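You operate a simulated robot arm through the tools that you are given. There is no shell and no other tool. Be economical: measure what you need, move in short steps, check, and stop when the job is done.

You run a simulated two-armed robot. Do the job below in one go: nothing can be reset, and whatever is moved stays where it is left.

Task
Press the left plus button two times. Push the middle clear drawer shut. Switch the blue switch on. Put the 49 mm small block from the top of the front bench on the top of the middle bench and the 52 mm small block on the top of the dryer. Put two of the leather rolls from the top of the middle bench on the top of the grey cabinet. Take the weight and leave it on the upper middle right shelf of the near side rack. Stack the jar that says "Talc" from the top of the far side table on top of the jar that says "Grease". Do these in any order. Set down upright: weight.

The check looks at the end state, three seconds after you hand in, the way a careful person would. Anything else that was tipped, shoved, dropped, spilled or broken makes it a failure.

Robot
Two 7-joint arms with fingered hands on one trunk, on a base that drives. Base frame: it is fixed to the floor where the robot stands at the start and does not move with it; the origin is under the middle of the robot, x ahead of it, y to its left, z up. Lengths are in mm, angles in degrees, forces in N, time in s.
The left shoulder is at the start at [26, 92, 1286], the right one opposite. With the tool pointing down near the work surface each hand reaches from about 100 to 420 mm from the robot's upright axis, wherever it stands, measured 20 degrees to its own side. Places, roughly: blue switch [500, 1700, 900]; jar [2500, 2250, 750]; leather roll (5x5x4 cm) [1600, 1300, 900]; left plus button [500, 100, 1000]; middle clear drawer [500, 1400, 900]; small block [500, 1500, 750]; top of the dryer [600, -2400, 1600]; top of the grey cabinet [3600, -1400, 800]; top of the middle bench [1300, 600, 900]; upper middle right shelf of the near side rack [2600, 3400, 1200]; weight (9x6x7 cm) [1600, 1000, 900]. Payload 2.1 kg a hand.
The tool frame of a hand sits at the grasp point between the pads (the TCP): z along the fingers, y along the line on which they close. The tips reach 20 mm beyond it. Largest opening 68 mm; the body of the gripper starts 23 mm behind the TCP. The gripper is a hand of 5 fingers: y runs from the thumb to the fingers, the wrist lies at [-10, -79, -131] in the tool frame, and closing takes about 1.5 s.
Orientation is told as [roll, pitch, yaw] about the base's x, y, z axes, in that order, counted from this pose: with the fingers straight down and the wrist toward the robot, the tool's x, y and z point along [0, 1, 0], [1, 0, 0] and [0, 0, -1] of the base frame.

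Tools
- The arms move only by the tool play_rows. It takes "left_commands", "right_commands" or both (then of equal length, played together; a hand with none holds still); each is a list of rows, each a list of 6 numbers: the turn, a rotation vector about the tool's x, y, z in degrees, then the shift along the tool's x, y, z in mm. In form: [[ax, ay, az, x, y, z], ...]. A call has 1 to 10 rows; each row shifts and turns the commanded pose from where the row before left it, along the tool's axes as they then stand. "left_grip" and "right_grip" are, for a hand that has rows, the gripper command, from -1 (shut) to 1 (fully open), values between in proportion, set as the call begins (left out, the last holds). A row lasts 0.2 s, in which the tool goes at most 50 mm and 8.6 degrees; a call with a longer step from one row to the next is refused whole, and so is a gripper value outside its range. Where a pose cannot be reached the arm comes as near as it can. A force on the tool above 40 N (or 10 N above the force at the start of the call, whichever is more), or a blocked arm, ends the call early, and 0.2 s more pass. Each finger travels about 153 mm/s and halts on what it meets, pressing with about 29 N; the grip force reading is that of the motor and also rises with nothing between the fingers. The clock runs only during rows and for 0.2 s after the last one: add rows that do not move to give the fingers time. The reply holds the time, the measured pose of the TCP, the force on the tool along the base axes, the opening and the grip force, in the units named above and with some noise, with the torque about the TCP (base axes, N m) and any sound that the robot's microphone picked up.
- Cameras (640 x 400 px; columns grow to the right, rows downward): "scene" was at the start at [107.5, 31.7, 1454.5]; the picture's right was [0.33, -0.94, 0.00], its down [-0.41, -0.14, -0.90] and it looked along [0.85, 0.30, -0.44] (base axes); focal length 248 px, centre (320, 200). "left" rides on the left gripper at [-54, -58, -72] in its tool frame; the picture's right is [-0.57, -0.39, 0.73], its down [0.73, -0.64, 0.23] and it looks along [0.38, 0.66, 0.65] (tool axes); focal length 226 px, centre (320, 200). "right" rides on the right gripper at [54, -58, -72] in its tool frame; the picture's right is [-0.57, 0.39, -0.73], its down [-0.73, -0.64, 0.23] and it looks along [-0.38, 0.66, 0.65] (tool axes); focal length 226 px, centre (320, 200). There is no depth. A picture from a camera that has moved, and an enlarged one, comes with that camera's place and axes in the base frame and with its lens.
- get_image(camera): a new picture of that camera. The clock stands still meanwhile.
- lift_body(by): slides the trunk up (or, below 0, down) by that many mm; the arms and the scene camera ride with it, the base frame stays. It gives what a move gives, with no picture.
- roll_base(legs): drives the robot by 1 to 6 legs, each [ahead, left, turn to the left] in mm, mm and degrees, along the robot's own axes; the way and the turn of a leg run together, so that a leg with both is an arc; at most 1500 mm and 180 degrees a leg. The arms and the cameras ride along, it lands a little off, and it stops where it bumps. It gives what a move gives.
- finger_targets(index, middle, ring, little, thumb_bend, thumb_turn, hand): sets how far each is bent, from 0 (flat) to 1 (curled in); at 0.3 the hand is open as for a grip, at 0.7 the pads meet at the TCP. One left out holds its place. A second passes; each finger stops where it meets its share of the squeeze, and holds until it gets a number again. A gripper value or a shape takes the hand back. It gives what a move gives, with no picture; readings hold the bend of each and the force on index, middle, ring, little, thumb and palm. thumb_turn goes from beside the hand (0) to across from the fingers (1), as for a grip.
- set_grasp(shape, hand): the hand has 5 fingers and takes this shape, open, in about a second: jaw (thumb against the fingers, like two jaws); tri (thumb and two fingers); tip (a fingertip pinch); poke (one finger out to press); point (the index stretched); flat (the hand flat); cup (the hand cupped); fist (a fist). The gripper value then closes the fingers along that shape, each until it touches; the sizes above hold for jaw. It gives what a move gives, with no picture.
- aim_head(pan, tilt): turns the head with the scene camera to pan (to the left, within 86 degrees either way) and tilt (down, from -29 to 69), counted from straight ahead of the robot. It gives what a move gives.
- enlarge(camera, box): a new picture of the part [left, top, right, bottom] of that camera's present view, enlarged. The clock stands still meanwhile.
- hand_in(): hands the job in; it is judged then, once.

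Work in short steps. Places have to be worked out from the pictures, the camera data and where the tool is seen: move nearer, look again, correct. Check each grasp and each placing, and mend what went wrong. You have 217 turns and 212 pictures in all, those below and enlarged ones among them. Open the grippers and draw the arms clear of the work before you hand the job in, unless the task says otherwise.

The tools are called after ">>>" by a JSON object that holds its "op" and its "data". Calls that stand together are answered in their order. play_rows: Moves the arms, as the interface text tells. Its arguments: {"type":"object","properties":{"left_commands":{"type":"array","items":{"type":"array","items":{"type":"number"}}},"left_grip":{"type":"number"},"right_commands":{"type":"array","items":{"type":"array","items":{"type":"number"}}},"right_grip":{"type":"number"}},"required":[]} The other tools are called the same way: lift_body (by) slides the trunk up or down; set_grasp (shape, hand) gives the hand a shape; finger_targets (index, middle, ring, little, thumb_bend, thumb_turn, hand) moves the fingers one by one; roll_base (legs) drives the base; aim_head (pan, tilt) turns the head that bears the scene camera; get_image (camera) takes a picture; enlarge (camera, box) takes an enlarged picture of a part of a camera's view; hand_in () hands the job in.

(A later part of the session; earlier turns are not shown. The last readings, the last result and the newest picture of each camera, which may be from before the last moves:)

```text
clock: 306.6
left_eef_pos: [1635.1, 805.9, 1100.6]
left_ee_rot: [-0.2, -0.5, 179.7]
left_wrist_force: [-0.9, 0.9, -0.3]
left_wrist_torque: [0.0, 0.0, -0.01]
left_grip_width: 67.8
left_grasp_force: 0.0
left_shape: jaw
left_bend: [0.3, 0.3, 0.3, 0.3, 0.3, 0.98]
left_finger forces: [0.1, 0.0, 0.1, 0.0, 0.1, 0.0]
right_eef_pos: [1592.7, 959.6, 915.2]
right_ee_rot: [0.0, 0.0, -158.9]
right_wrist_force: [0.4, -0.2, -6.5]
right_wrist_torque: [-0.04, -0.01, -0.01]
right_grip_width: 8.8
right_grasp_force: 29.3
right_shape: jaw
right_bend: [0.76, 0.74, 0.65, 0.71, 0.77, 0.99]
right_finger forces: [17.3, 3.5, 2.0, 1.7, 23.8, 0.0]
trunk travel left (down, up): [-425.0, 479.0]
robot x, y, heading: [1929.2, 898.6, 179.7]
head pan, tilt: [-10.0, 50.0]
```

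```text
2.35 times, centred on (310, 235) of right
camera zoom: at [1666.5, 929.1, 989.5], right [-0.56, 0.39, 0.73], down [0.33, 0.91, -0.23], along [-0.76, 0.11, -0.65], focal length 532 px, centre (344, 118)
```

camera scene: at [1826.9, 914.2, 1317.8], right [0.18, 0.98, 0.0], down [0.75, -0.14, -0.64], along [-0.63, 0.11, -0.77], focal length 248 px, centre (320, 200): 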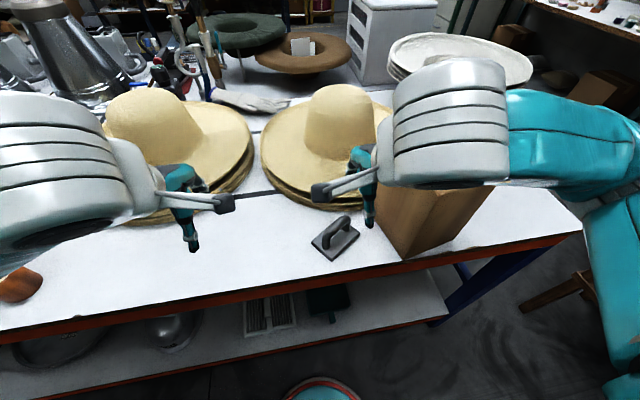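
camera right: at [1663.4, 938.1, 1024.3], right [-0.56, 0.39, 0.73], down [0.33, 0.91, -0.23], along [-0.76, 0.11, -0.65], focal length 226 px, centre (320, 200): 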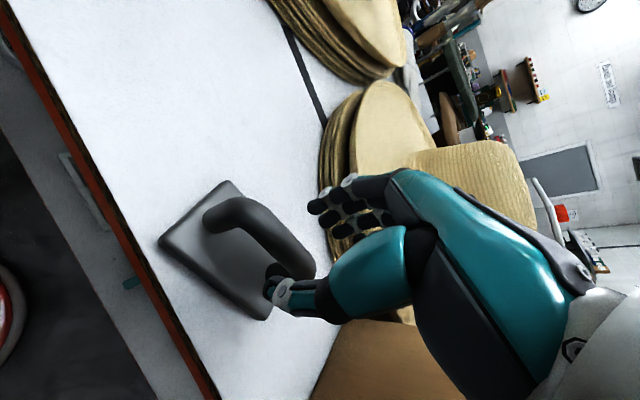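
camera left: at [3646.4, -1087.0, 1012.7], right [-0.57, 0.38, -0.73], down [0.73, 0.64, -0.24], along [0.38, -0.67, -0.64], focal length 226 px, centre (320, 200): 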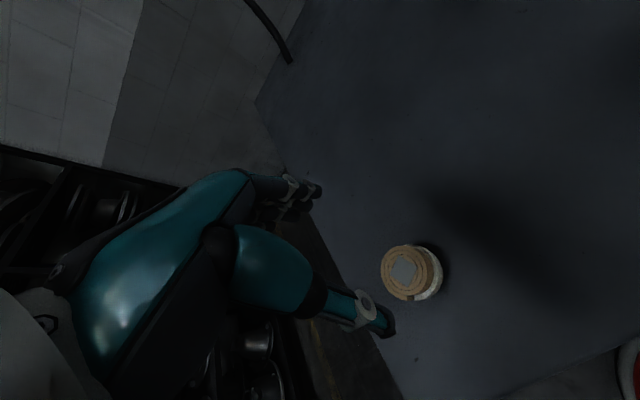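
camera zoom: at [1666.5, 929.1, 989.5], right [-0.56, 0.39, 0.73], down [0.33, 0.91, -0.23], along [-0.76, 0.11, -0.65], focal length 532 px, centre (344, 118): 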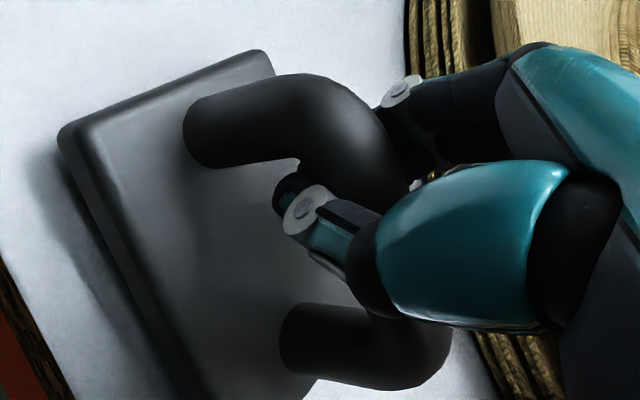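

Fingers are now hooked under the bar mid-handle. Lift slowly.

>>> {"op": "play_rows", "data": {"right_commands": [[0, 0, 0, 0, 0, -4], [0, 0, 0, 0, 0, -6], [0, 0, 0, 0, 0, -10], [0, 0, 0, 0, 0, -15], [0, 0, 0, 0, 0, -15], [0, 0, 0, 0, 0, 0]]}}

>>> {"op": "get_image", "data": {"camera": "right"}}

>>> {"op": "enlarge", "data": {"camera": "scene", "box": [270, 170, 400, 270]}}

```text
clock: 308.0
left_eef_pos: [1635.0, 806.6, 1100.0]
left_ee_rot: [-0.1, -0.6, 179.7]
left_wrist_force: [0.4, -0.3, -0.1]
left_wrist_torque: [0.0, 0.0, 0.01]
left_grip_width: 67.6
left_grasp_force: 0.0
left_shape: jaw
left_bend: [0.3, 0.3, 0.3, 0.3, 0.3, 0.98]
left_finger forces: [0.0, 0.1, 0.0, 0.1, 0.1, 0.0]
right_eef_pos: [1592.2, 959.5, 966.4]
right_ee_rot: [0.0, -0.2, -158.9]
right_wrist_force: [1.3, -0.3, -6.7]
right_wrist_torque: [-0.04, -0.07, 0.01]
right_grip_width: 8.7
right_grasp_force: 28.8
right_shape: jaw
right_bend: [0.76, 0.74, 0.65, 0.71, 0.77, 0.99]
right_finger forces: [17.5, 3.4, 1.9, 1.5, 24.1, 0.0]
trunk travel left (down, up): [-425.0, 479.0]
robot x, y, heading: [1931.6, 896.7, 179.8]
head pan, tilt: [-10.0, 50.0]
```

```text
74 pictures are left
camera right: at [1666.1, 929.3, 1039.2], right [-0.56, 0.39, 0.73], down [0.33, 0.91, -0.23], along [-0.76, 0.11, -0.65], focal length 226 px, centre (320, 200)
```

right: 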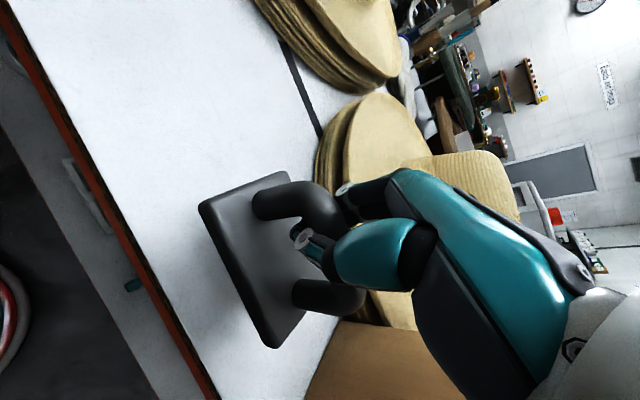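

```text
4.00 times, centred on (335, 220) of scene
camera zoom: at [1826.6, 914.3, 1317.7], right [0.18, 0.98, 0.0], down [0.75, -0.14, -0.64], along [-0.63, 0.12, -0.77], focal length 990 px, centre (260, 120)
```

zoom: 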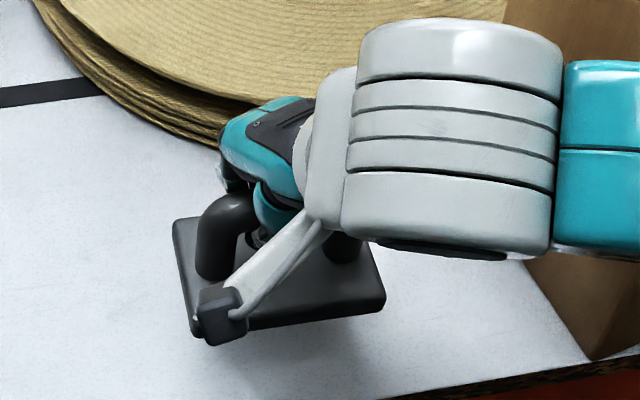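

Weight (~0.65 kg) is held upright. I raise it, lift the trunk, and start the way round to the rack.

>>> {"op": "play_rows", "data": {"right_commands": [[0, 0, 0, 0, 0, -30], [0, 0, 0, 0, 0, -35], [0, 0, 0, 0, -10, -35], [0, 0, 0, 0, -20, -30], [0, 0, 0, 0, -20, -30], [0, 0, 0, 0, 0, 0]]}}

>>> {"op": "lift_body", "data": {"by": 100}}

>>> {"op": "roll_base", "data": {"legs": [[-220, 0, 0], [0, 1500, 0], [0, 300, 0], [715, 300, 0], [795, 290, 0], [1150, 50, 0]]}}

```text
clock: 309.4
left_eef_pos: [1634.6, 807.5, 1099.1]
left_ee_rot: [-0.2, -0.5, 179.7]
left_wrist_force: [0.1, 0.2, -0.4]
left_wrist_torque: [0.01, 0.0, 0.01]
left_grip_width: 67.6
left_grasp_force: 0.0
left_shape: jaw
left_bend: [0.3, 0.3, 0.3, 0.3, 0.3, 0.98]
left_finger forces: [0.0, 0.0, 0.1, 0.0, 0.0, 0.0]
right_eef_pos: [1639.6, 977.7, 1126.7]
right_ee_rot: [0.0, 0.0, -159.0]
right_wrist_force: [0.2, 0.2, -5.7]
right_wrist_torque: [-0.04, -0.04, 0.01]
right_grip_width: 8.9
right_grasp_force: 29.2
right_shape: jaw
right_bend: [0.76, 0.74, 0.66, 0.71, 0.77, 0.99]
right_finger forces: [16.1, 3.1, 1.5, 1.4, 23.9, 0.0]
trunk travel left (down, up): [-425.0, 479.0]
robot x, y, heading: [1928.0, 901.7, 179.6]
head pan, tilt: [-10.0, 50.0]
```

```text
clock: 310.8
left_eef_pos: [1634.4, 806.0, 1199.6]
left_ee_rot: [-0.1, -0.5, 179.7]
left_wrist_force: [-0.4, -0.5, -0.9]
left_wrist_torque: [0.0, -0.01, 0.02]
left_grip_width: 67.7
left_grasp_force: 0.1
left_shape: jaw
left_bend: [0.3, 0.3, 0.3, 0.3, 0.3, 0.98]
left_finger forces: [0.0, 0.0, 0.0, 0.0, 0.0, 0.1]
right_eef_pos: [1638.4, 977.7, 1226.3]
right_ee_rot: [0.0, -0.1, -158.9]
right_wrist_force: [0.5, 0.4, -5.5]
right_wrist_torque: [-0.06, -0.03, 0.0]
right_grip_width: 8.8
right_grasp_force: 28.7
right_shape: jaw
right_bend: [0.76, 0.74, 0.66, 0.71, 0.77, 0.99]
right_finger forces: [16.0, 3.0, 1.5, 1.5, 23.8, 0.0]
trunk travel left (down, up): [-525.0, 379.0]
robot x, y, heading: [1928.4, 896.4, 179.7]
head pan, tilt: [-10.0, 50.0]
```

```text
clock: 334.5
left_eef_pos: [-833.6, -1602.5, 1199.0]
left_ee_rot: [-0.1, -0.5, 179.6]
left_wrist_force: [-0.8, 0.1, -0.5]
left_wrist_torque: [0.01, 0.02, 0.0]
left_grip_width: 67.9
left_grasp_force: 0.0
left_shape: jaw
left_bend: [0.3, 0.3, 0.3, 0.3, 0.3, 0.98]
left_finger forces: [0.0, 0.1, 0.1, 0.0, 0.1, 0.1]
right_eef_pos: [-829.2, -1430.8, 1224.6]
right_ee_rot: [0.1, -0.1, -159.0]
right_wrist_force: [0.6, -0.2, -6.6]
right_wrist_torque: [-0.02, -0.03, -0.01]
right_grip_width: 9.0
right_grasp_force: 28.9
right_shape: jaw
right_bend: [0.76, 0.74, 0.66, 0.71, 0.78, 0.99]
right_finger forces: [15.9, 2.8, 1.3, 1.6, 23.9, 0.0]
trunk travel left (down, up): [-525.0, 379.0]
robot x, y, heading: [-541.2, -1506.9, 179.8]
head pan, tilt: [-10.0, 50.0]
```

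Continue round: up along x≈−540, across to [690,2275], then face the rack wall.

>>> {"op": "roll_base", "data": {"legs": [[0, -1500, 0], [0, -1500, 0], [0, -780, 0], [-1230, 0, 0], [0, 0, -90], [0, -400, 0]]}}

>>> {"op": "roll_base", "data": {"legs": [[330, 0, 0], [0, -900, 0]]}}

>>> {"op": "aim_head", "data": {"pan": -25, "tilt": 15}}

>>> {"op": "get_image", "data": {"camera": "scene"}}

```text
clock: 364.4
left_eef_pos: [1037.3, 2534.9, 1200.9]
left_ee_rot: [-0.2, -0.4, 88.1]
left_wrist_force: [0.1, 0.4, -0.3]
left_wrist_torque: [-0.02, 0.0, -0.01]
left_grip_width: 68.1
left_grasp_force: 0.1
left_shape: jaw
left_bend: [0.3, 0.3, 0.3, 0.3, 0.3, 0.98]
left_finger forces: [0.1, 0.0, 0.1, 0.0, 0.1, 0.0]
right_eef_pos: [1209.0, 2525.8, 1226.6]
right_ee_rot: [0.1, -0.1, 109.5]
right_wrist_force: [0.0, 0.4, -6.1]
right_wrist_torque: [-0.03, 0.05, 0.0]
right_grip_width: 8.5
right_grasp_force: 28.9
right_shape: jaw
right_bend: [0.76, 0.74, 0.66, 0.71, 0.78, 0.99]
right_finger forces: [15.5, 2.7, 1.2, 1.5, 23.5, 0.1]
trunk travel left (down, up): [-525.0, 379.0]
robot x, y, heading: [1124.5, 2242.6, 88.2]
head pan, tilt: [-10.0, 50.0]
```

```text
clock: 369.1
left_eef_pos: [1522.7, 2873.4, 1201.0]
left_ee_rot: [-0.3, -0.4, 82.2]
left_wrist_force: [0.2, 0.4, 0.5]
left_wrist_torque: [0.0, -0.01, -0.02]
left_grip_width: 67.6
left_grasp_force: 0.1
left_shape: jaw
left_bend: [0.3, 0.3, 0.3, 0.3, 0.3, 0.98]
left_finger forces: [0.0, 0.1, 0.0, 0.0, 0.1, 0.0]
right_eef_pos: [1691.8, 2847.3, 1225.6]
right_ee_rot: [0.0, 0.1, 103.6]
right_wrist_force: [-0.3, 0.2, -5.9]
right_wrist_torque: [-0.03, 0.05, 0.02]
right_grip_width: 8.9
right_grasp_force: 28.9
right_shape: jaw
right_bend: [0.76, 0.75, 0.72, 0.61, 0.78, 0.99]
right_finger forces: [15.3, 2.4, 1.0, 1.6, 23.5, 0.0]
trunk travel left (down, up): [-525.0, 379.0]
robot x, y, heading: [1577.5, 2570.5, 82.1]
head pan, tilt: [-10.0, 50.0]
stopped in leg 2: the robot was blocked; the commanded pose is now the measured one
```

```text
clock: 370.1
left_eef_pos: [1523.4, 2873.2, 1200.8]
left_ee_rot: [-0.1, -0.5, 82.1]
left_wrist_force: [-0.1, 0.8, -0.1]
left_wrist_torque: [0.0, 0.0, 0.02]
left_grip_width: 68.0
left_grasp_force: 0.1
left_shape: jaw
left_bend: [0.3, 0.3, 0.3, 0.3, 0.3, 0.98]
left_finger forces: [0.0, 0.0, 0.1, 0.0, 0.0, 0.0]
right_eef_pos: [1693.0, 2847.5, 1225.0]
right_ee_rot: [-0.1, 0.0, 103.6]
right_wrist_force: [1.0, 0.1, -5.3]
right_wrist_torque: [-0.02, 0.06, 0.04]
right_grip_width: 8.8
right_grasp_force: 29.3
right_shape: jaw
right_bend: [0.76, 0.75, 0.72, 0.62, 0.78, 0.99]
right_finger forces: [15.3, 2.4, 0.9, 1.6, 23.4, 0.0]
trunk travel left (down, up): [-525.0, 379.0]
robot x, y, heading: [1581.7, 2573.7, 82.1]
head pan, tilt: [-25.0, 15.0]
```

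```text
72 pictures are left
camera scene: at [1632.1, 2669.6, 1471.7], right [0.84, -0.54, 0.0], down [-0.14, -0.22, -0.97], along [0.52, 0.81, -0.26], focal length 248 px, centre (320, 200)
```

scene: 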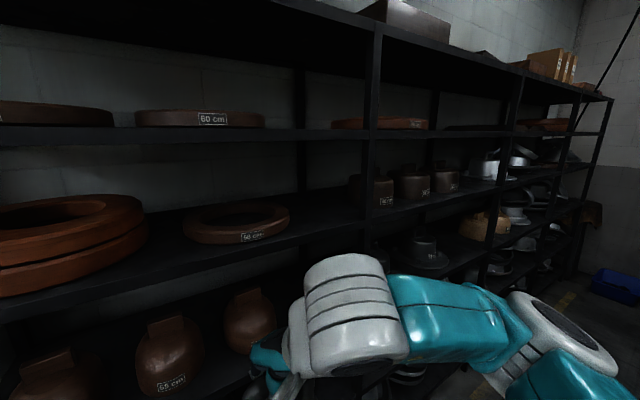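

Blocked—probably the near side table's corner. I look right to see contact.

>>> {"op": "aim_head", "data": {"pan": -86, "tilt": 45}}

>>> {"op": "get_image", "data": {"camera": "scene"}}

```text
clock: 371.4
left_eef_pos: [1523.0, 2873.7, 1200.5]
left_ee_rot: [-0.2, -0.4, 82.2]
left_wrist_force: [-0.3, -0.3, 0.1]
left_wrist_torque: [0.03, 0.0, -0.03]
left_grip_width: 67.5
left_grasp_force: 0.2
left_shape: jaw
left_bend: [0.3, 0.3, 0.3, 0.3, 0.3, 0.98]
left_finger forces: [0.1, 0.0, 0.1, 0.0, 0.0, 0.0]
right_eef_pos: [1692.7, 2846.8, 1224.2]
right_ee_rot: [0.0, -0.1, 103.6]
right_wrist_force: [-0.7, -0.1, -6.6]
right_wrist_torque: [-0.03, 0.07, -0.02]
right_grip_width: 8.5
right_grasp_force: 28.6
right_shape: jaw
right_bend: [0.76, 0.75, 0.72, 0.62, 0.78, 0.99]
right_finger forces: [15.3, 2.4, 0.8, 1.6, 23.4, 0.0]
trunk travel left (down, up): [-525.0, 379.0]
robot x, y, heading: [1576.8, 2570.3, 82.3]
head pan, tilt: [-85.9, 45.0]
```

```text
71 pictures are left
camera scene: at [1662.6, 2585.7, 1425.1], right [-0.07, -1.0, 0.0], down [-0.71, 0.05, -0.71], along [0.71, -0.05, -0.71], focal length 248 px, centre (320, 200)
```

scene: 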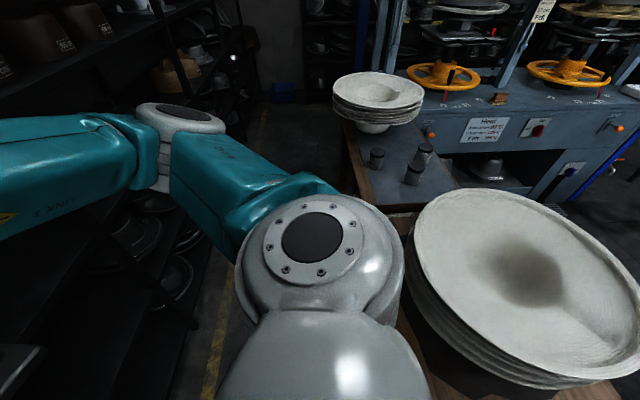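

No damage visible; the base touched the near table's leg. I move toward the rack 150 mm, correct heading and go right along it.

>>> {"op": "roll_base", "data": {"legs": [[150, 0, 0], [0, 0, 8], [0, -850, 0]]}}

>>> {"op": "aim_head", "data": {"pan": 0, "tilt": 15}}

>>> {"op": "get_image", "data": {"camera": "scene"}}

```text
clock: 377.5
left_eef_pos: [2362.6, 3013.9, 1199.7]
left_ee_rot: [-0.1, -0.4, 90.3]
left_wrist_force: [0.2, -0.2, 0.0]
left_wrist_torque: [-0.01, 0.01, 0.02]
left_grip_width: 68.1
left_grasp_force: 0.1
left_shape: jaw
left_bend: [0.3, 0.3, 0.3, 0.3, 0.3, 0.98]
left_finger forces: [0.1, 0.1, 0.0, 0.0, 0.1, 0.0]
right_eef_pos: [2534.0, 3011.5, 1224.7]
right_ee_rot: [0.0, 0.0, 111.6]
right_wrist_force: [0.2, -0.7, -5.6]
right_wrist_torque: [-0.03, 0.06, 0.01]
right_grip_width: 8.8
right_grasp_force: 29.4
right_shape: jaw
right_bend: [0.76, 0.75, 0.72, 0.62, 0.78, 0.99]
right_finger forces: [15.1, 2.3, 0.9, 1.6, 23.3, 0.0]
trunk travel left (down, up): [-525.0, 379.0]
robot x, y, heading: [2458.9, 2723.3, 90.4]
head pan, tilt: [-85.9, 45.0]
```

```text
clock: 379.1
left_eef_pos: [2363.2, 3015.2, 1198.9]
left_ee_rot: [-0.2, -0.5, 90.2]
left_wrist_force: [0.3, 1.4, -0.2]
left_wrist_torque: [-0.07, 0.0, 0.0]
left_grip_width: 67.7
left_grasp_force: 0.0
left_shape: jaw
left_bend: [0.3, 0.3, 0.3, 0.3, 0.3, 0.98]
left_finger forces: [0.0, 0.0, 0.1, 0.0, 0.0, 0.0]
right_eef_pos: [2533.4, 3012.1, 1225.6]
right_ee_rot: [0.0, 0.0, 111.6]
right_wrist_force: [-0.2, -0.3, -5.3]
right_wrist_torque: [-0.01, 0.07, -0.01]
right_grip_width: 8.7
right_grasp_force: 29.0
right_shape: jaw
right_bend: [0.76, 0.75, 0.72, 0.62, 0.78, 0.99]
right_finger forces: [14.9, 2.3, 0.9, 1.6, 23.3, 0.0]
trunk travel left (down, up): [-525.0, 379.0]
robot x, y, heading: [2460.8, 2722.4, 90.1]
head pan, tilt: [0.0, 15.0]
```

```text
70 pictures are left
camera scene: at [2459.6, 2836.1, 1471.8], right [1.0, 0.0, 0.0], down [0.0, -0.26, -0.97], along [0.0, 0.97, -0.26], focal length 248 px, centre (320, 200)
```

scene: 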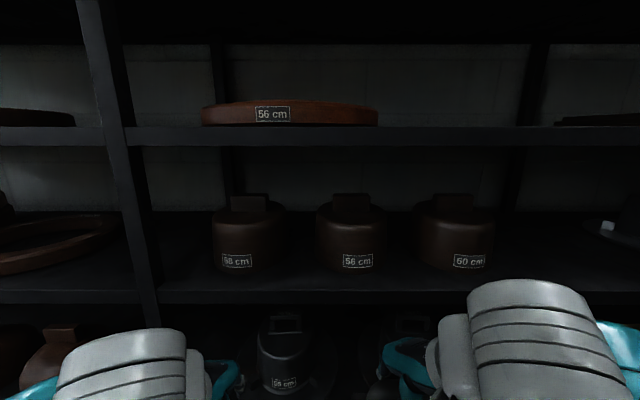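

The shelf (z≈1200, front y≈3256, clearance to 1453) has three hat blocks; free room to the right of the "60 cm" block at x≈2935. I drive right, retract the left hand and raise the right.

>>> {"op": "roll_base", "data": {"legs": [[0, -375, 0]]}}

>>> {"op": "play_rows", "data": {"left_commands": [[0, 0, 0, 0, -40, 0], [0, 0, 0, 0, -40, 0], [0, 0, 0, 0, -40, 0], [0, 0, 0, 0, -30, 0], [0, 0, 0, 0, 0, 0]], "right_commands": [[0, 0, 0, 0, 0, -15], [0, 0, 0, 0, 0, -20], [0, 0, 0, 0, 0, -20], [0, 0, 0, 0, 0, 0], [0, 0, 0, 0, 0, 0]]}}

>>> {"op": "aim_head", "data": {"pan": -10, "tilt": 15}}

>>> {"op": "get_image", "data": {"camera": "scene"}}

>>> {"op": "get_image", "data": {"camera": "right"}}

```text
clock: 381.5
left_eef_pos: [2735.1, 3015.9, 1200.6]
left_ee_rot: [-0.1, -0.5, 90.3]
left_wrist_force: [-0.8, -0.8, 0.6]
left_wrist_torque: [-0.02, 0.03, 0.02]
left_grip_width: 67.7
left_grasp_force: 0.1
left_shape: jaw
left_bend: [0.3, 0.3, 0.3, 0.3, 0.3, 0.98]
left_finger forces: [0.0, 0.1, 0.1, 0.0, 0.0, 0.1]
right_eef_pos: [2908.4, 3013.2, 1225.2]
right_ee_rot: [0.1, 0.0, 111.7]
right_wrist_force: [0.2, -0.3, -5.8]
right_wrist_torque: [-0.05, 0.01, -0.03]
right_grip_width: 8.8
right_grasp_force: 29.3
right_shape: jaw
right_bend: [0.76, 0.75, 0.72, 0.62, 0.78, 0.99]
right_finger forces: [15.0, 2.4, 0.8, 1.6, 23.3, 0.0]
trunk travel left (down, up): [-525.0, 379.0]
robot x, y, heading: [2832.3, 2721.0, 90.3]
head pan, tilt: [0.0, 15.0]
```

```text
clock: 382.7
left_eef_pos: [2776.6, 2962.0, 1237.5]
left_ee_rot: [0.0, -0.5, 90.3]
left_wrist_force: [0.2, -0.5, 0.4]
left_wrist_torque: [-0.02, -0.02, 0.01]
left_grip_width: 67.7
left_grasp_force: 0.0
left_shape: jaw
left_bend: [0.3, 0.3, 0.3, 0.3, 0.3, 0.98]
left_finger forces: [0.1, 0.1, 0.0, 0.0, 0.0, 0.0]
left hand out of reach, approached as far as the arm can: row 1, 2, 3, 4
right_eef_pos: [2906.3, 3013.8, 1281.1]
right_ee_rot: [0.0, 0.0, 111.7]
right_wrist_force: [-0.1, -0.1, -5.6]
right_wrist_torque: [-0.01, 0.06, 0.0]
right_grip_width: 8.5
right_grasp_force: 29.2
right_shape: jaw
right_bend: [0.76, 0.75, 0.72, 0.62, 0.78, 0.99]
right_finger forces: [14.7, 2.4, 0.8, 1.6, 23.5, 0.0]
trunk travel left (down, up): [-525.0, 379.0]
robot x, y, heading: [2831.5, 2721.7, 90.4]
head pan, tilt: [0.0, 15.0]
```

```text
clock: 383.4
left_eef_pos: [2776.1, 2962.7, 1238.5]
left_ee_rot: [-0.1, -0.3, 90.2]
left_wrist_force: [-0.2, 0.0, 0.8]
left_wrist_torque: [-0.01, 0.02, -0.01]
left_grip_width: 67.7
left_grasp_force: 0.0
left_shape: jaw
left_bend: [0.3, 0.3, 0.3, 0.3, 0.3, 0.98]
left_finger forces: [0.1, 0.1, 0.0, 0.1, 0.0, 0.0]
right_eef_pos: [2906.9, 3013.0, 1280.1]
right_ee_rot: [0.1, 0.0, 111.6]
right_wrist_force: [0.1, -0.9, -6.6]
right_wrist_torque: [-0.05, 0.06, 0.02]
right_grip_width: 8.6
right_grasp_force: 29.3
right_shape: jaw
right_bend: [0.76, 0.75, 0.72, 0.62, 0.78, 0.99]
right_finger forces: [14.7, 2.4, 0.8, 1.6, 23.5, 0.0]
trunk travel left (down, up): [-525.0, 379.0]
robot x, y, heading: [2830.5, 2726.1, 90.4]
head pan, tilt: [-10.0, 15.0]
```

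```text
69 pictures are left
camera scene: at [2849.5, 2836.0, 1471.8], right [0.99, -0.17, 0.0], down [-0.04, -0.26, -0.97], along [0.16, 0.95, -0.26], focal length 248 px, centre (320, 200)
```

scene: 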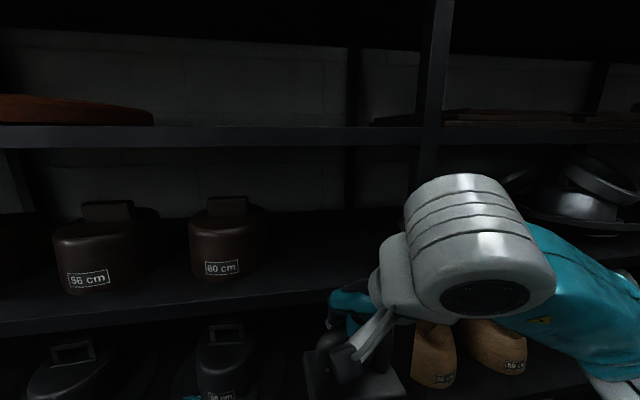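

```text
68 pictures are left
camera right: at [2877.9, 2938.2, 1353.5], right [0.38, 0.57, 0.73], down [0.92, -0.33, -0.23], along [0.11, 0.76, -0.65], focal length 226 px, centre (320, 200)
```

right: 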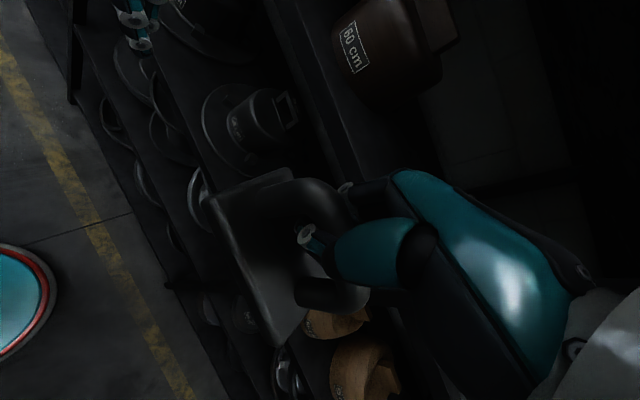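

Free stretch x 2819–3133. I advance 130 mm first and re-measure the shelf edge by parallax.

>>> {"op": "roll_base", "data": {"legs": [[125, -50, 0]]}}

>>> {"op": "aim_head", "data": {"pan": 0, "tilt": 25}}

>>> {"op": "get_image", "data": {"camera": "scene"}}

>>> {"op": "get_image", "data": {"camera": "left"}}

```text
clock: 384.7
left_eef_pos: [2826.0, 3086.8, 1238.3]
left_ee_rot: [-0.1, -0.4, 90.3]
left_wrist_force: [0.2, -0.8, 0.2]
left_wrist_torque: [0.02, 0.02, -0.03]
left_grip_width: 67.8
left_grasp_force: 0.0
left_shape: jaw
left_bend: [0.3, 0.3, 0.3, 0.3, 0.3, 0.98]
left_finger forces: [0.0, 0.0, 0.0, 0.0, 0.0, 0.0]
right_eef_pos: [2956.6, 3138.4, 1280.1]
right_ee_rot: [0.1, 0.0, 111.6]
right_wrist_force: [-0.1, 0.4, -6.9]
right_wrist_torque: [-0.04, 0.04, 0.0]
right_grip_width: 8.8
right_grasp_force: 29.2
right_shape: jaw
right_bend: [0.76, 0.75, 0.72, 0.62, 0.78, 0.99]
right_finger forces: [14.5, 2.5, 0.7, 1.6, 23.5, 0.0]
trunk travel left (down, up): [-525.0, 379.0]
robot x, y, heading: [2884.7, 2846.6, 90.1]
head pan, tilt: [-10.0, 15.0]
```

```text
clock: 385.4
left_eef_pos: [2826.3, 3087.1, 1238.1]
left_ee_rot: [-0.1, -0.4, 90.4]
left_wrist_force: [-0.4, 0.2, 0.0]
left_wrist_torque: [0.01, -0.02, -0.01]
left_grip_width: 68.3
left_grasp_force: 0.1
left_shape: jaw
left_bend: [0.3, 0.3, 0.3, 0.3, 0.3, 0.98]
left_finger forces: [0.0, 0.0, 0.0, 0.0, 0.1, 0.0]
right_eef_pos: [2956.9, 3138.3, 1280.2]
right_ee_rot: [0.1, 0.0, 111.7]
right_wrist_force: [-0.3, -0.7, -7.0]
right_wrist_torque: [-0.04, 0.03, 0.02]
right_grip_width: 8.7
right_grasp_force: 28.9
right_shape: jaw
right_bend: [0.76, 0.75, 0.72, 0.62, 0.78, 0.99]
right_finger forces: [14.4, 2.5, 0.8, 1.6, 23.5, 0.1]
trunk travel left (down, up): [-525.0, 379.0]
robot x, y, heading: [2878.4, 2849.6, 90.2]
head pan, tilt: [0.0, 25.0]
```

```text
67 pictures are left
camera scene: at [2883.2, 2960.3, 1455.6], right [1.0, 0.0, 0.0], down [0.0, -0.42, -0.91], along [0.0, 0.91, -0.42], focal length 248 px, centre (320, 200)
```

scene: 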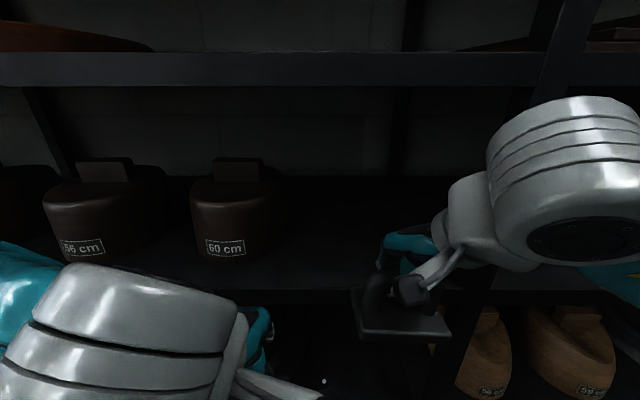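

```text
66 pictures are left
camera left: at [2881.1, 3028.7, 1310.3], right [0.57, -0.38, -0.73], down [-0.73, -0.64, -0.24], along [-0.38, 0.67, -0.64], focal length 226 px, centre (320, 200)
```

left: 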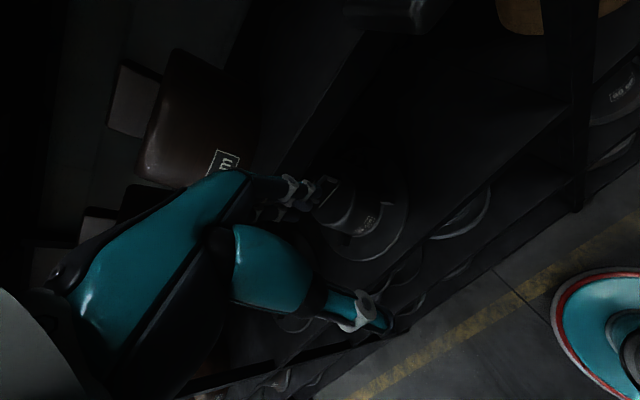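

Shelf measured: z≈1220, front y≈3200, upper shelf 1455. Target weight centre [2957,3255]. Raise 20 mm and move in horizontally.

>>> {"op": "play_rows", "data": {"right_commands": [[0, 0, 0, 0, 0, -20], [0, 0, 0, -8.6, 21.8, 0], [0, 0, 0, -8.6, 21.8, 0], [0, 0, 0, -8.6, 21.8, 0], [0, 0, 0, 0, 0, 0]]}}

>>> {"op": "enlarge", "data": {"camera": "scene", "box": [300, 80, 540, 340]}}

>>> {"op": "get_image", "data": {"camera": "right"}}

```text
clock: 386.6
left_eef_pos: [2825.9, 3086.8, 1238.6]
left_ee_rot: [-0.1, -0.4, 90.2]
left_wrist_force: [0.3, -0.7, 0.1]
left_wrist_torque: [0.01, 0.01, 0.0]
left_grip_width: 67.9
left_grasp_force: 0.1
left_shape: jaw
left_bend: [0.3, 0.3, 0.3, 0.3, 0.3, 0.98]
left_finger forces: [0.0, 0.0, 0.0, 0.1, 0.0, 0.0]
right_eef_pos: [2957.8, 3208.7, 1299.9]
right_ee_rot: [0.0, 0.1, 111.6]
right_wrist_force: [-0.5, 0.1, -5.6]
right_wrist_torque: [-0.05, 0.04, -0.01]
right_grip_width: 8.3
right_grasp_force: 28.7
right_shape: jaw
right_bend: [0.76, 0.75, 0.72, 0.62, 0.78, 0.99]
right_finger forces: [14.3, 2.5, 0.8, 1.7, 23.7, 0.1]
trunk travel left (down, up): [-525.0, 379.0]
robot x, y, heading: [2880.2, 2844.7, 90.2]
head pan, tilt: [0.0, 25.0]
```

```text
1.54 times, centred on (420, 210) of scene
camera zoom: at [2883.1, 2960.2, 1455.6], right [1.0, 0.0, 0.0], down [0.0, -0.42, -0.91], along [0.0, 0.91, -0.42], focal length 381 px, centre (166, 185)
```

zoom: 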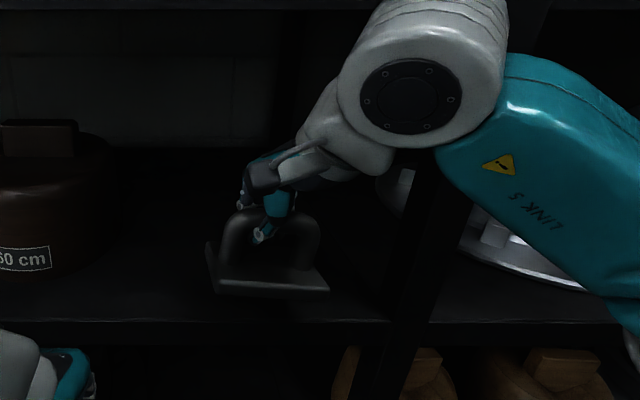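

```text
64 pictures are left
camera right: at [2927.4, 3133.4, 1373.0], right [0.38, 0.57, 0.73], down [0.92, -0.33, -0.23], along [0.11, 0.76, -0.65], focal length 226 px, centre (320, 200)
```

right: 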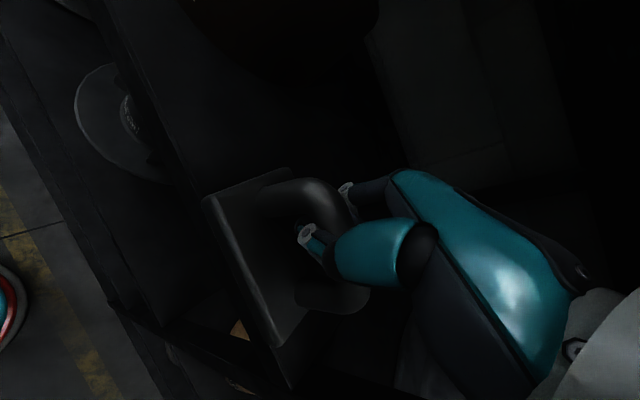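

The wrist knuckle would come close to the upper shelf, so I lower 20 mm first, then advance 44 mm.

>>> {"op": "play_rows", "data": {"right_commands": [[0, 0, 0, 0, 0, 10], [0, 0, 0, 0, 0, 8], [0, 0, 0, -5, 13, 0], [0, 0, 0, -5, 13, 0], [0, 0, 0, -6, 15, 0], [0, 0, 0, 0, 0, 0]]}}

>>> {"op": "enlarge", "data": {"camera": "scene", "box": [300, 60, 540, 340]}}

```text
clock: 388.0
left_eef_pos: [2826.1, 3087.2, 1238.0]
left_ee_rot: [-0.2, -0.4, 90.3]
left_wrist_force: [0.6, 0.2, 0.5]
left_wrist_torque: [0.01, 0.02, -0.01]
left_grip_width: 68.0
left_grasp_force: 0.0
left_shape: jaw
left_bend: [0.3, 0.3, 0.3, 0.3, 0.3, 0.98]
left_finger forces: [0.1, 0.0, 0.1, 0.0, 0.0, 0.0]
right_eef_pos: [2957.4, 3251.0, 1281.4]
right_ee_rot: [0.0, -0.1, 111.7]
right_wrist_force: [-1.2, 0.1, -6.3]
right_wrist_torque: [-0.08, 0.02, -0.01]
right_grip_width: 8.6
right_grasp_force: 28.9
right_shape: jaw
right_bend: [0.76, 0.75, 0.72, 0.62, 0.78, 0.99]
right_finger forces: [14.1, 2.3, 0.7, 1.6, 23.8, 0.0]
trunk travel left (down, up): [-525.0, 379.0]
robot x, y, heading: [2885.2, 2847.9, 90.3]
head pan, tilt: [0.0, 25.0]
```

```text
1.43 times, centred on (420, 200) of scene
camera zoom: at [2883.1, 2960.3, 1455.6], right [1.0, 0.0, 0.0], down [0.0, -0.42, -0.91], along [0.0, 0.91, -0.42], focal length 354 px, centre (177, 200)
```

zoom: 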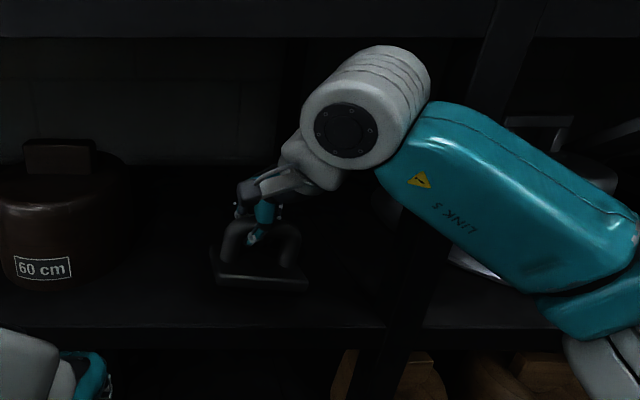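

Weight is inside the shelf, arm clear. Lower until contact.

>>> {"op": "play_rows", "data": {"right_commands": [[0, 0, 0, 0, 0, 4], [0, 0, 0, 0, 0, 4], [0, 0, 0, 0, 0, 3], [0, 0, 0, 0, 0, 2], [0, 0, 0, 0, 0, 0]]}}

>>> {"op": "enlarge", "data": {"camera": "scene", "box": [340, 180, 480, 300]}}

```text
clock: 389.2
left_eef_pos: [2825.1, 3086.9, 1239.2]
left_ee_rot: [-0.2, -0.5, 90.4]
left_wrist_force: [-0.1, -0.7, 0.5]
left_wrist_torque: [-0.01, -0.01, -0.02]
left_grip_width: 67.8
left_grasp_force: 0.0
left_shape: jaw
left_bend: [0.3, 0.3, 0.3, 0.3, 0.3, 0.98]
left_finger forces: [0.1, 0.0, 0.0, 0.0, 0.0, 0.0]
right_eef_pos: [2956.2, 3253.6, 1269.7]
right_ee_rot: [0.1, 0.1, 111.7]
right_wrist_force: [-0.3, 0.1, -6.3]
right_wrist_torque: [-0.02, 0.05, -0.01]
right_grip_width: 8.4
right_grasp_force: 28.8
right_shape: jaw
right_bend: [0.76, 0.75, 0.72, 0.62, 0.78, 0.99]
right_finger forces: [14.1, 2.4, 0.7, 1.7, 23.8, 0.0]
trunk travel left (down, up): [-525.0, 379.0]
robot x, y, heading: [2878.9, 2846.3, 90.4]
head pan, tilt: [0.0, 25.0]
```

```text
3.33 times, centred on (410, 240) of scene
camera zoom: at [2883.0, 2960.4, 1455.6], right [1.0, 0.0, 0.0], down [0.0, -0.42, -0.91], along [0.0, 0.91, -0.42], focal length 825 px, centre (20, 67)
```

zoom: 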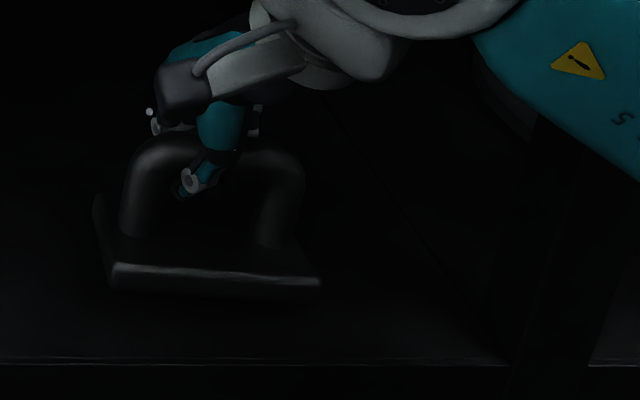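

Still hanging; continue in 3 mm steps.

>>> {"op": "play_rows", "data": {"right_commands": [[0, 0, 0, 0, 0, 3], [0, 0, 0, 0, 0, 3], [0, 0, 0, 0, 0, 3], [0, 0, 0, 0, 0, 2], [0, 0, 0, 0, 0, 0]]}}

```text
clock: 390.4
left_eef_pos: [2826.1, 3087.1, 1238.7]
left_ee_rot: [-0.1, -0.4, 90.4]
left_wrist_force: [0.4, -0.6, 0.2]
left_wrist_torque: [-0.02, 0.0, -0.02]
left_grip_width: 67.9
left_grasp_force: 0.0
left_shape: jaw
left_bend: [0.3, 0.3, 0.3, 0.3, 0.3, 0.98]
left_finger forces: [0.0, 0.1, 0.0, 0.0, 0.1, 0.0]
right_eef_pos: [2956.8, 3250.7, 1258.6]
right_ee_rot: [0.0, -0.1, 111.6]
right_wrist_force: [-0.4, -1.5, -4.1]
right_wrist_torque: [0.01, -0.05, 0.0]
right_grip_width: 8.5
right_grasp_force: 29.3
right_shape: jaw
right_bend: [0.76, 0.75, 0.72, 0.71, 0.78, 0.99]
right_finger forces: [13.5, 1.5, 0.1, 0.8, 23.6, 0.0]
trunk travel left (down, up): [-525.0, 379.0]
robot x, y, heading: [2881.4, 2848.4, 90.4]
head pan, tilt: [0.0, 25.0]
```

Contact begins (load dropped to 4 N). A bit lower to seat it flat.

>>> {"op": "play_rows", "data": {"right_commands": [[0, 0, 0, 0, 0, 2], [0, 0, 0, 0, 0, 2], [0, 0, 0, 0, 0, 2], [0, 0, 0, 0, 0, 0]]}}

>>> {"op": "enlarge", "data": {"camera": "scene", "box": [340, 180, 480, 300]}}

```text
clock: 391.4
left_eef_pos: [2826.0, 3086.7, 1238.8]
left_ee_rot: [0.0, -0.5, 90.3]
left_wrist_force: [0.2, 0.7, 0.4]
left_wrist_torque: [-0.05, 0.01, 0.0]
left_grip_width: 67.7
left_grasp_force: 0.0
left_shape: jaw
left_bend: [0.3, 0.3, 0.3, 0.3, 0.3, 0.98]
left_finger forces: [0.0, 0.0, 0.1, 0.0, 0.0, 0.1]
right_eef_pos: [2957.1, 3250.7, 1252.8]
right_ee_rot: [0.0, -0.1, 111.6]
right_wrist_force: [-0.3, -1.1, 3.9]
right_wrist_torque: [-0.01, 0.03, -0.03]
right_grip_width: 7.4
right_grasp_force: 28.8
right_shape: jaw
right_bend: [0.75, 0.75, 0.72, 0.71, 0.78, 1.0]
right_finger forces: [5.5, 0.3, 0.0, 0.0, 6.4, 0.1]
trunk travel left (down, up): [-525.0, 379.0]
robot x, y, heading: [2876.5, 2851.8, 90.2]
head pan, tilt: [0.0, 25.0]
```

```text
3.33 times, centred on (410, 240) of scene
camera zoom: at [2883.0, 2959.2, 1455.7], right [1.0, 0.0, 0.0], down [0.0, -0.42, -0.91], along [0.0, 0.91, -0.42], focal length 825 px, centre (20, 67)
```

zoom: 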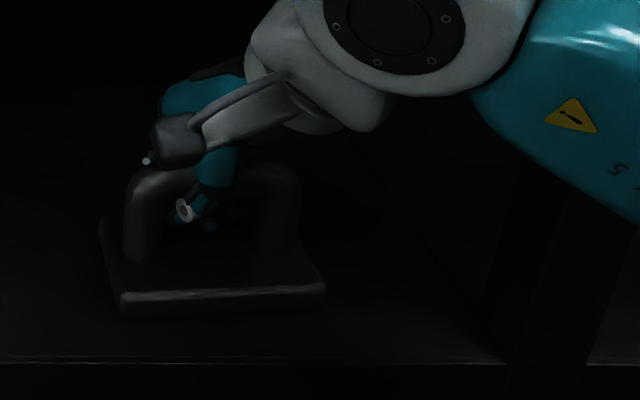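

The weight sits flat on the shelf. To get the hand out under the upper shelf I open to ~38 mm, then tilt the hand back about the bar before withdrawing.

>>> {"op": "play_rows", "data": {"right_commands": [[0, 0, 0, 0, 0, 0], [0, 0, 0, 0, 0, 0], [0, 0, 0, 0, 0, 0], [0, 0, 0, 0, 0, 0], [0, 0, 0, 0, 0, -5], [0, 0, 0, 0, 0, -7], [0, 0, 0, 0, 0, -5], [0, 0, 0, 0, 0, 0]], "right_grip": 0.2}}

>>> {"op": "enlarge", "data": {"camera": "right", "box": [180, 140, 420, 330]}}

```text
clock: 393.2
left_eef_pos: [2826.4, 3087.7, 1239.1]
left_ee_rot: [-0.1, -0.3, 90.3]
left_wrist_force: [-0.2, 0.1, 0.2]
left_wrist_torque: [0.0, -0.02, 0.02]
left_grip_width: 67.9
left_grasp_force: 0.0
left_shape: jaw
left_bend: [0.3, 0.3, 0.3, 0.3, 0.3, 0.98]
left_finger forces: [0.1, 0.1, 0.0, 0.0, 0.0, 0.1]
right_eef_pos: [2955.1, 3252.2, 1269.3]
right_ee_rot: [-0.1, 0.0, 111.5]
right_wrist_force: [-0.1, -0.9, 0.1]
right_wrist_torque: [0.02, 0.01, 0.0]
right_grip_width: 40.5
right_grasp_force: 0.1
right_shape: jaw
right_bend: [0.29, 0.41, 0.38, 0.45, 0.66, 1.0]
right_finger forces: [0.1, 0.0, 0.0, 0.1, 0.1, 0.0]
trunk travel left (down, up): [-525.0, 379.0]
robot x, y, heading: [2882.2, 2847.9, 90.4]
head pan, tilt: [0.0, 25.0]
```

```text
2.11 times, centred on (300, 235) of right
camera zoom: at [2927.2, 3176.4, 1342.4], right [0.38, 0.57, 0.73], down [0.92, -0.32, -0.23], along [0.11, 0.76, -0.65], focal length 476 px, centre (362, 126)
```

zoom: 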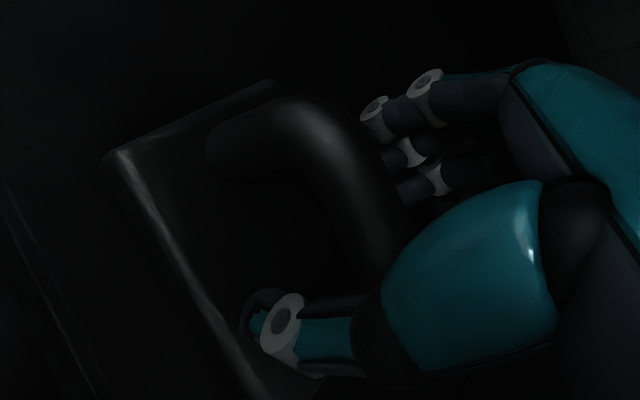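

Released, bar free between fingers. Tilt the hand stepwise.

>>> {"op": "play_rows", "data": {"right_commands": [[-8, 0, 0, 0, 0, -2], [-8, 0, 0, 0, 0, -2], [-8, 0, 0, 0, 0, -3], [-8, 0, 0, 0, 0, -3], [0, 0, 0, 0, 0, 0]]}}

>>> {"op": "enlarge", "data": {"camera": "scene", "box": [320, 100, 500, 300]}}

>>> {"op": "enlarge", "data": {"camera": "right", "box": [180, 140, 420, 330]}}

```text
clock: 394.4
left_eef_pos: [2825.7, 3086.1, 1238.2]
left_ee_rot: [-0.1, -0.4, 90.2]
left_wrist_force: [0.2, -0.4, 0.1]
left_wrist_torque: [-0.01, 0.03, 0.02]
left_grip_width: 67.7
left_grasp_force: 0.1
left_shape: jaw
left_bend: [0.3, 0.3, 0.3, 0.3, 0.3, 0.98]
left_finger forces: [0.1, 0.0, 0.0, 0.0, 0.1, 0.0]
right_eef_pos: [2956.2, 3249.9, 1280.5]
right_ee_rot: [0.0, -32.1, 111.7]
right_wrist_force: [0.2, -0.9, 0.6]
right_wrist_torque: [-0.02, -0.01, -0.02]
right_grip_width: 40.5
right_grasp_force: 0.1
right_shape: jaw
right_bend: [0.29, 0.41, 0.38, 0.45, 0.66, 1.0]
right_finger forces: [0.0, 0.0, 0.0, 0.1, 0.1, 0.1]
trunk travel left (down, up): [-525.0, 379.0]
robot x, y, heading: [2881.0, 2848.1, 90.1]
head pan, tilt: [0.0, 25.0]
```

```text
2.00 times, centred on (410, 200) of scene
camera zoom: at [2883.0, 2959.9, 1455.6], right [1.0, 0.0, 0.0], down [0.0, -0.42, -0.91], along [0.0, 0.91, -0.42], focal length 495 px, centre (140, 200)
```

zoom: 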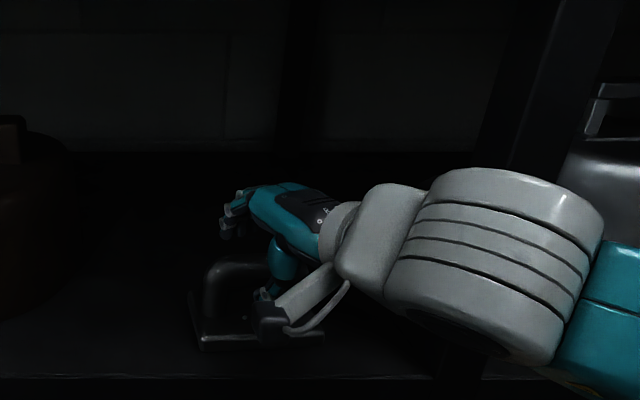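

```text
2.11 times, centred on (300, 235) of right
camera zoom: at [2938.5, 3146.9, 1310.2], right [0.55, 0.15, 0.82], down [0.84, -0.12, -0.53], along [0.02, 0.98, -0.19], focal length 476 px, centre (362, 126)
```

zoom: 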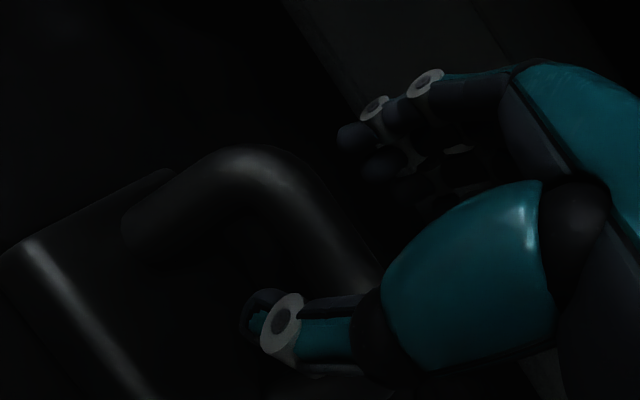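

Tilted with no contact. Withdraw along the finger axis.

>>> {"op": "play_rows", "data": {"right_commands": [[0, 0, 0, 0, 0, -8], [0, 0, 0, 0, 0, -8], [0, 0, 0, 0, 0, -10], [0, 0, 0, 0, 0, -15], [0, 0, 0, 0, 0, -20], [0, 0, 0, 0, 0, -20], [0, 0, 0, 0, 0, 0]]}}

>>> {"op": "enlarge", "data": {"camera": "scene", "box": [320, 100, 500, 300]}}

```text
clock: 396.0
left_eef_pos: [2826.3, 3086.6, 1237.3]
left_ee_rot: [-0.1, -0.4, 90.3]
left_wrist_force: [0.0, -0.5, -0.6]
left_wrist_torque: [0.03, -0.01, -0.03]
left_grip_width: 67.6
left_grasp_force: 0.0
left_shape: jaw
left_bend: [0.3, 0.3, 0.3, 0.3, 0.3, 0.98]
left_finger forces: [0.0, 0.1, 0.1, 0.0, 0.0, 0.0]
right_eef_pos: [2972.2, 3208.4, 1347.9]
right_ee_rot: [-0.1, -32.0, 111.5]
right_wrist_force: [0.0, 0.7, -0.7]
right_wrist_torque: [-0.01, 0.0, 0.01]
right_grip_width: 40.7
right_grasp_force: 0.0
right_shape: jaw
right_bend: [0.29, 0.41, 0.38, 0.45, 0.66, 1.0]
right_finger forces: [0.0, 0.1, 0.0, 0.1, 0.0, 0.1]
trunk travel left (down, up): [-525.0, 379.0]
robot x, y, heading: [2880.4, 2848.9, 90.1]
head pan, tilt: [0.0, 25.0]
```

```text
2.00 times, centred on (410, 200) of scene
camera zoom: at [2883.0, 2959.9, 1455.6], right [1.0, 0.0, 0.0], down [0.0, -0.42, -0.91], along [0.0, 0.91, -0.42], focal length 495 px, centre (140, 200)
```

zoom: 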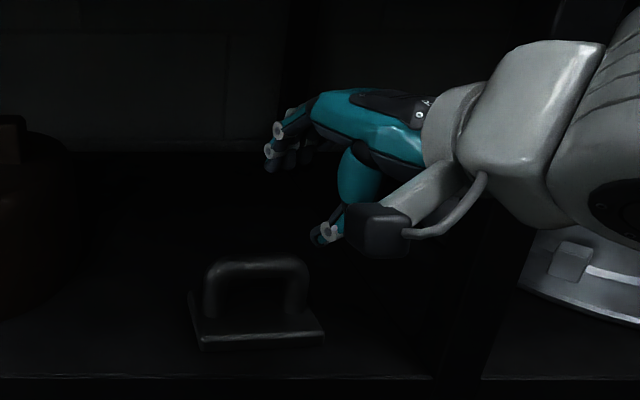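

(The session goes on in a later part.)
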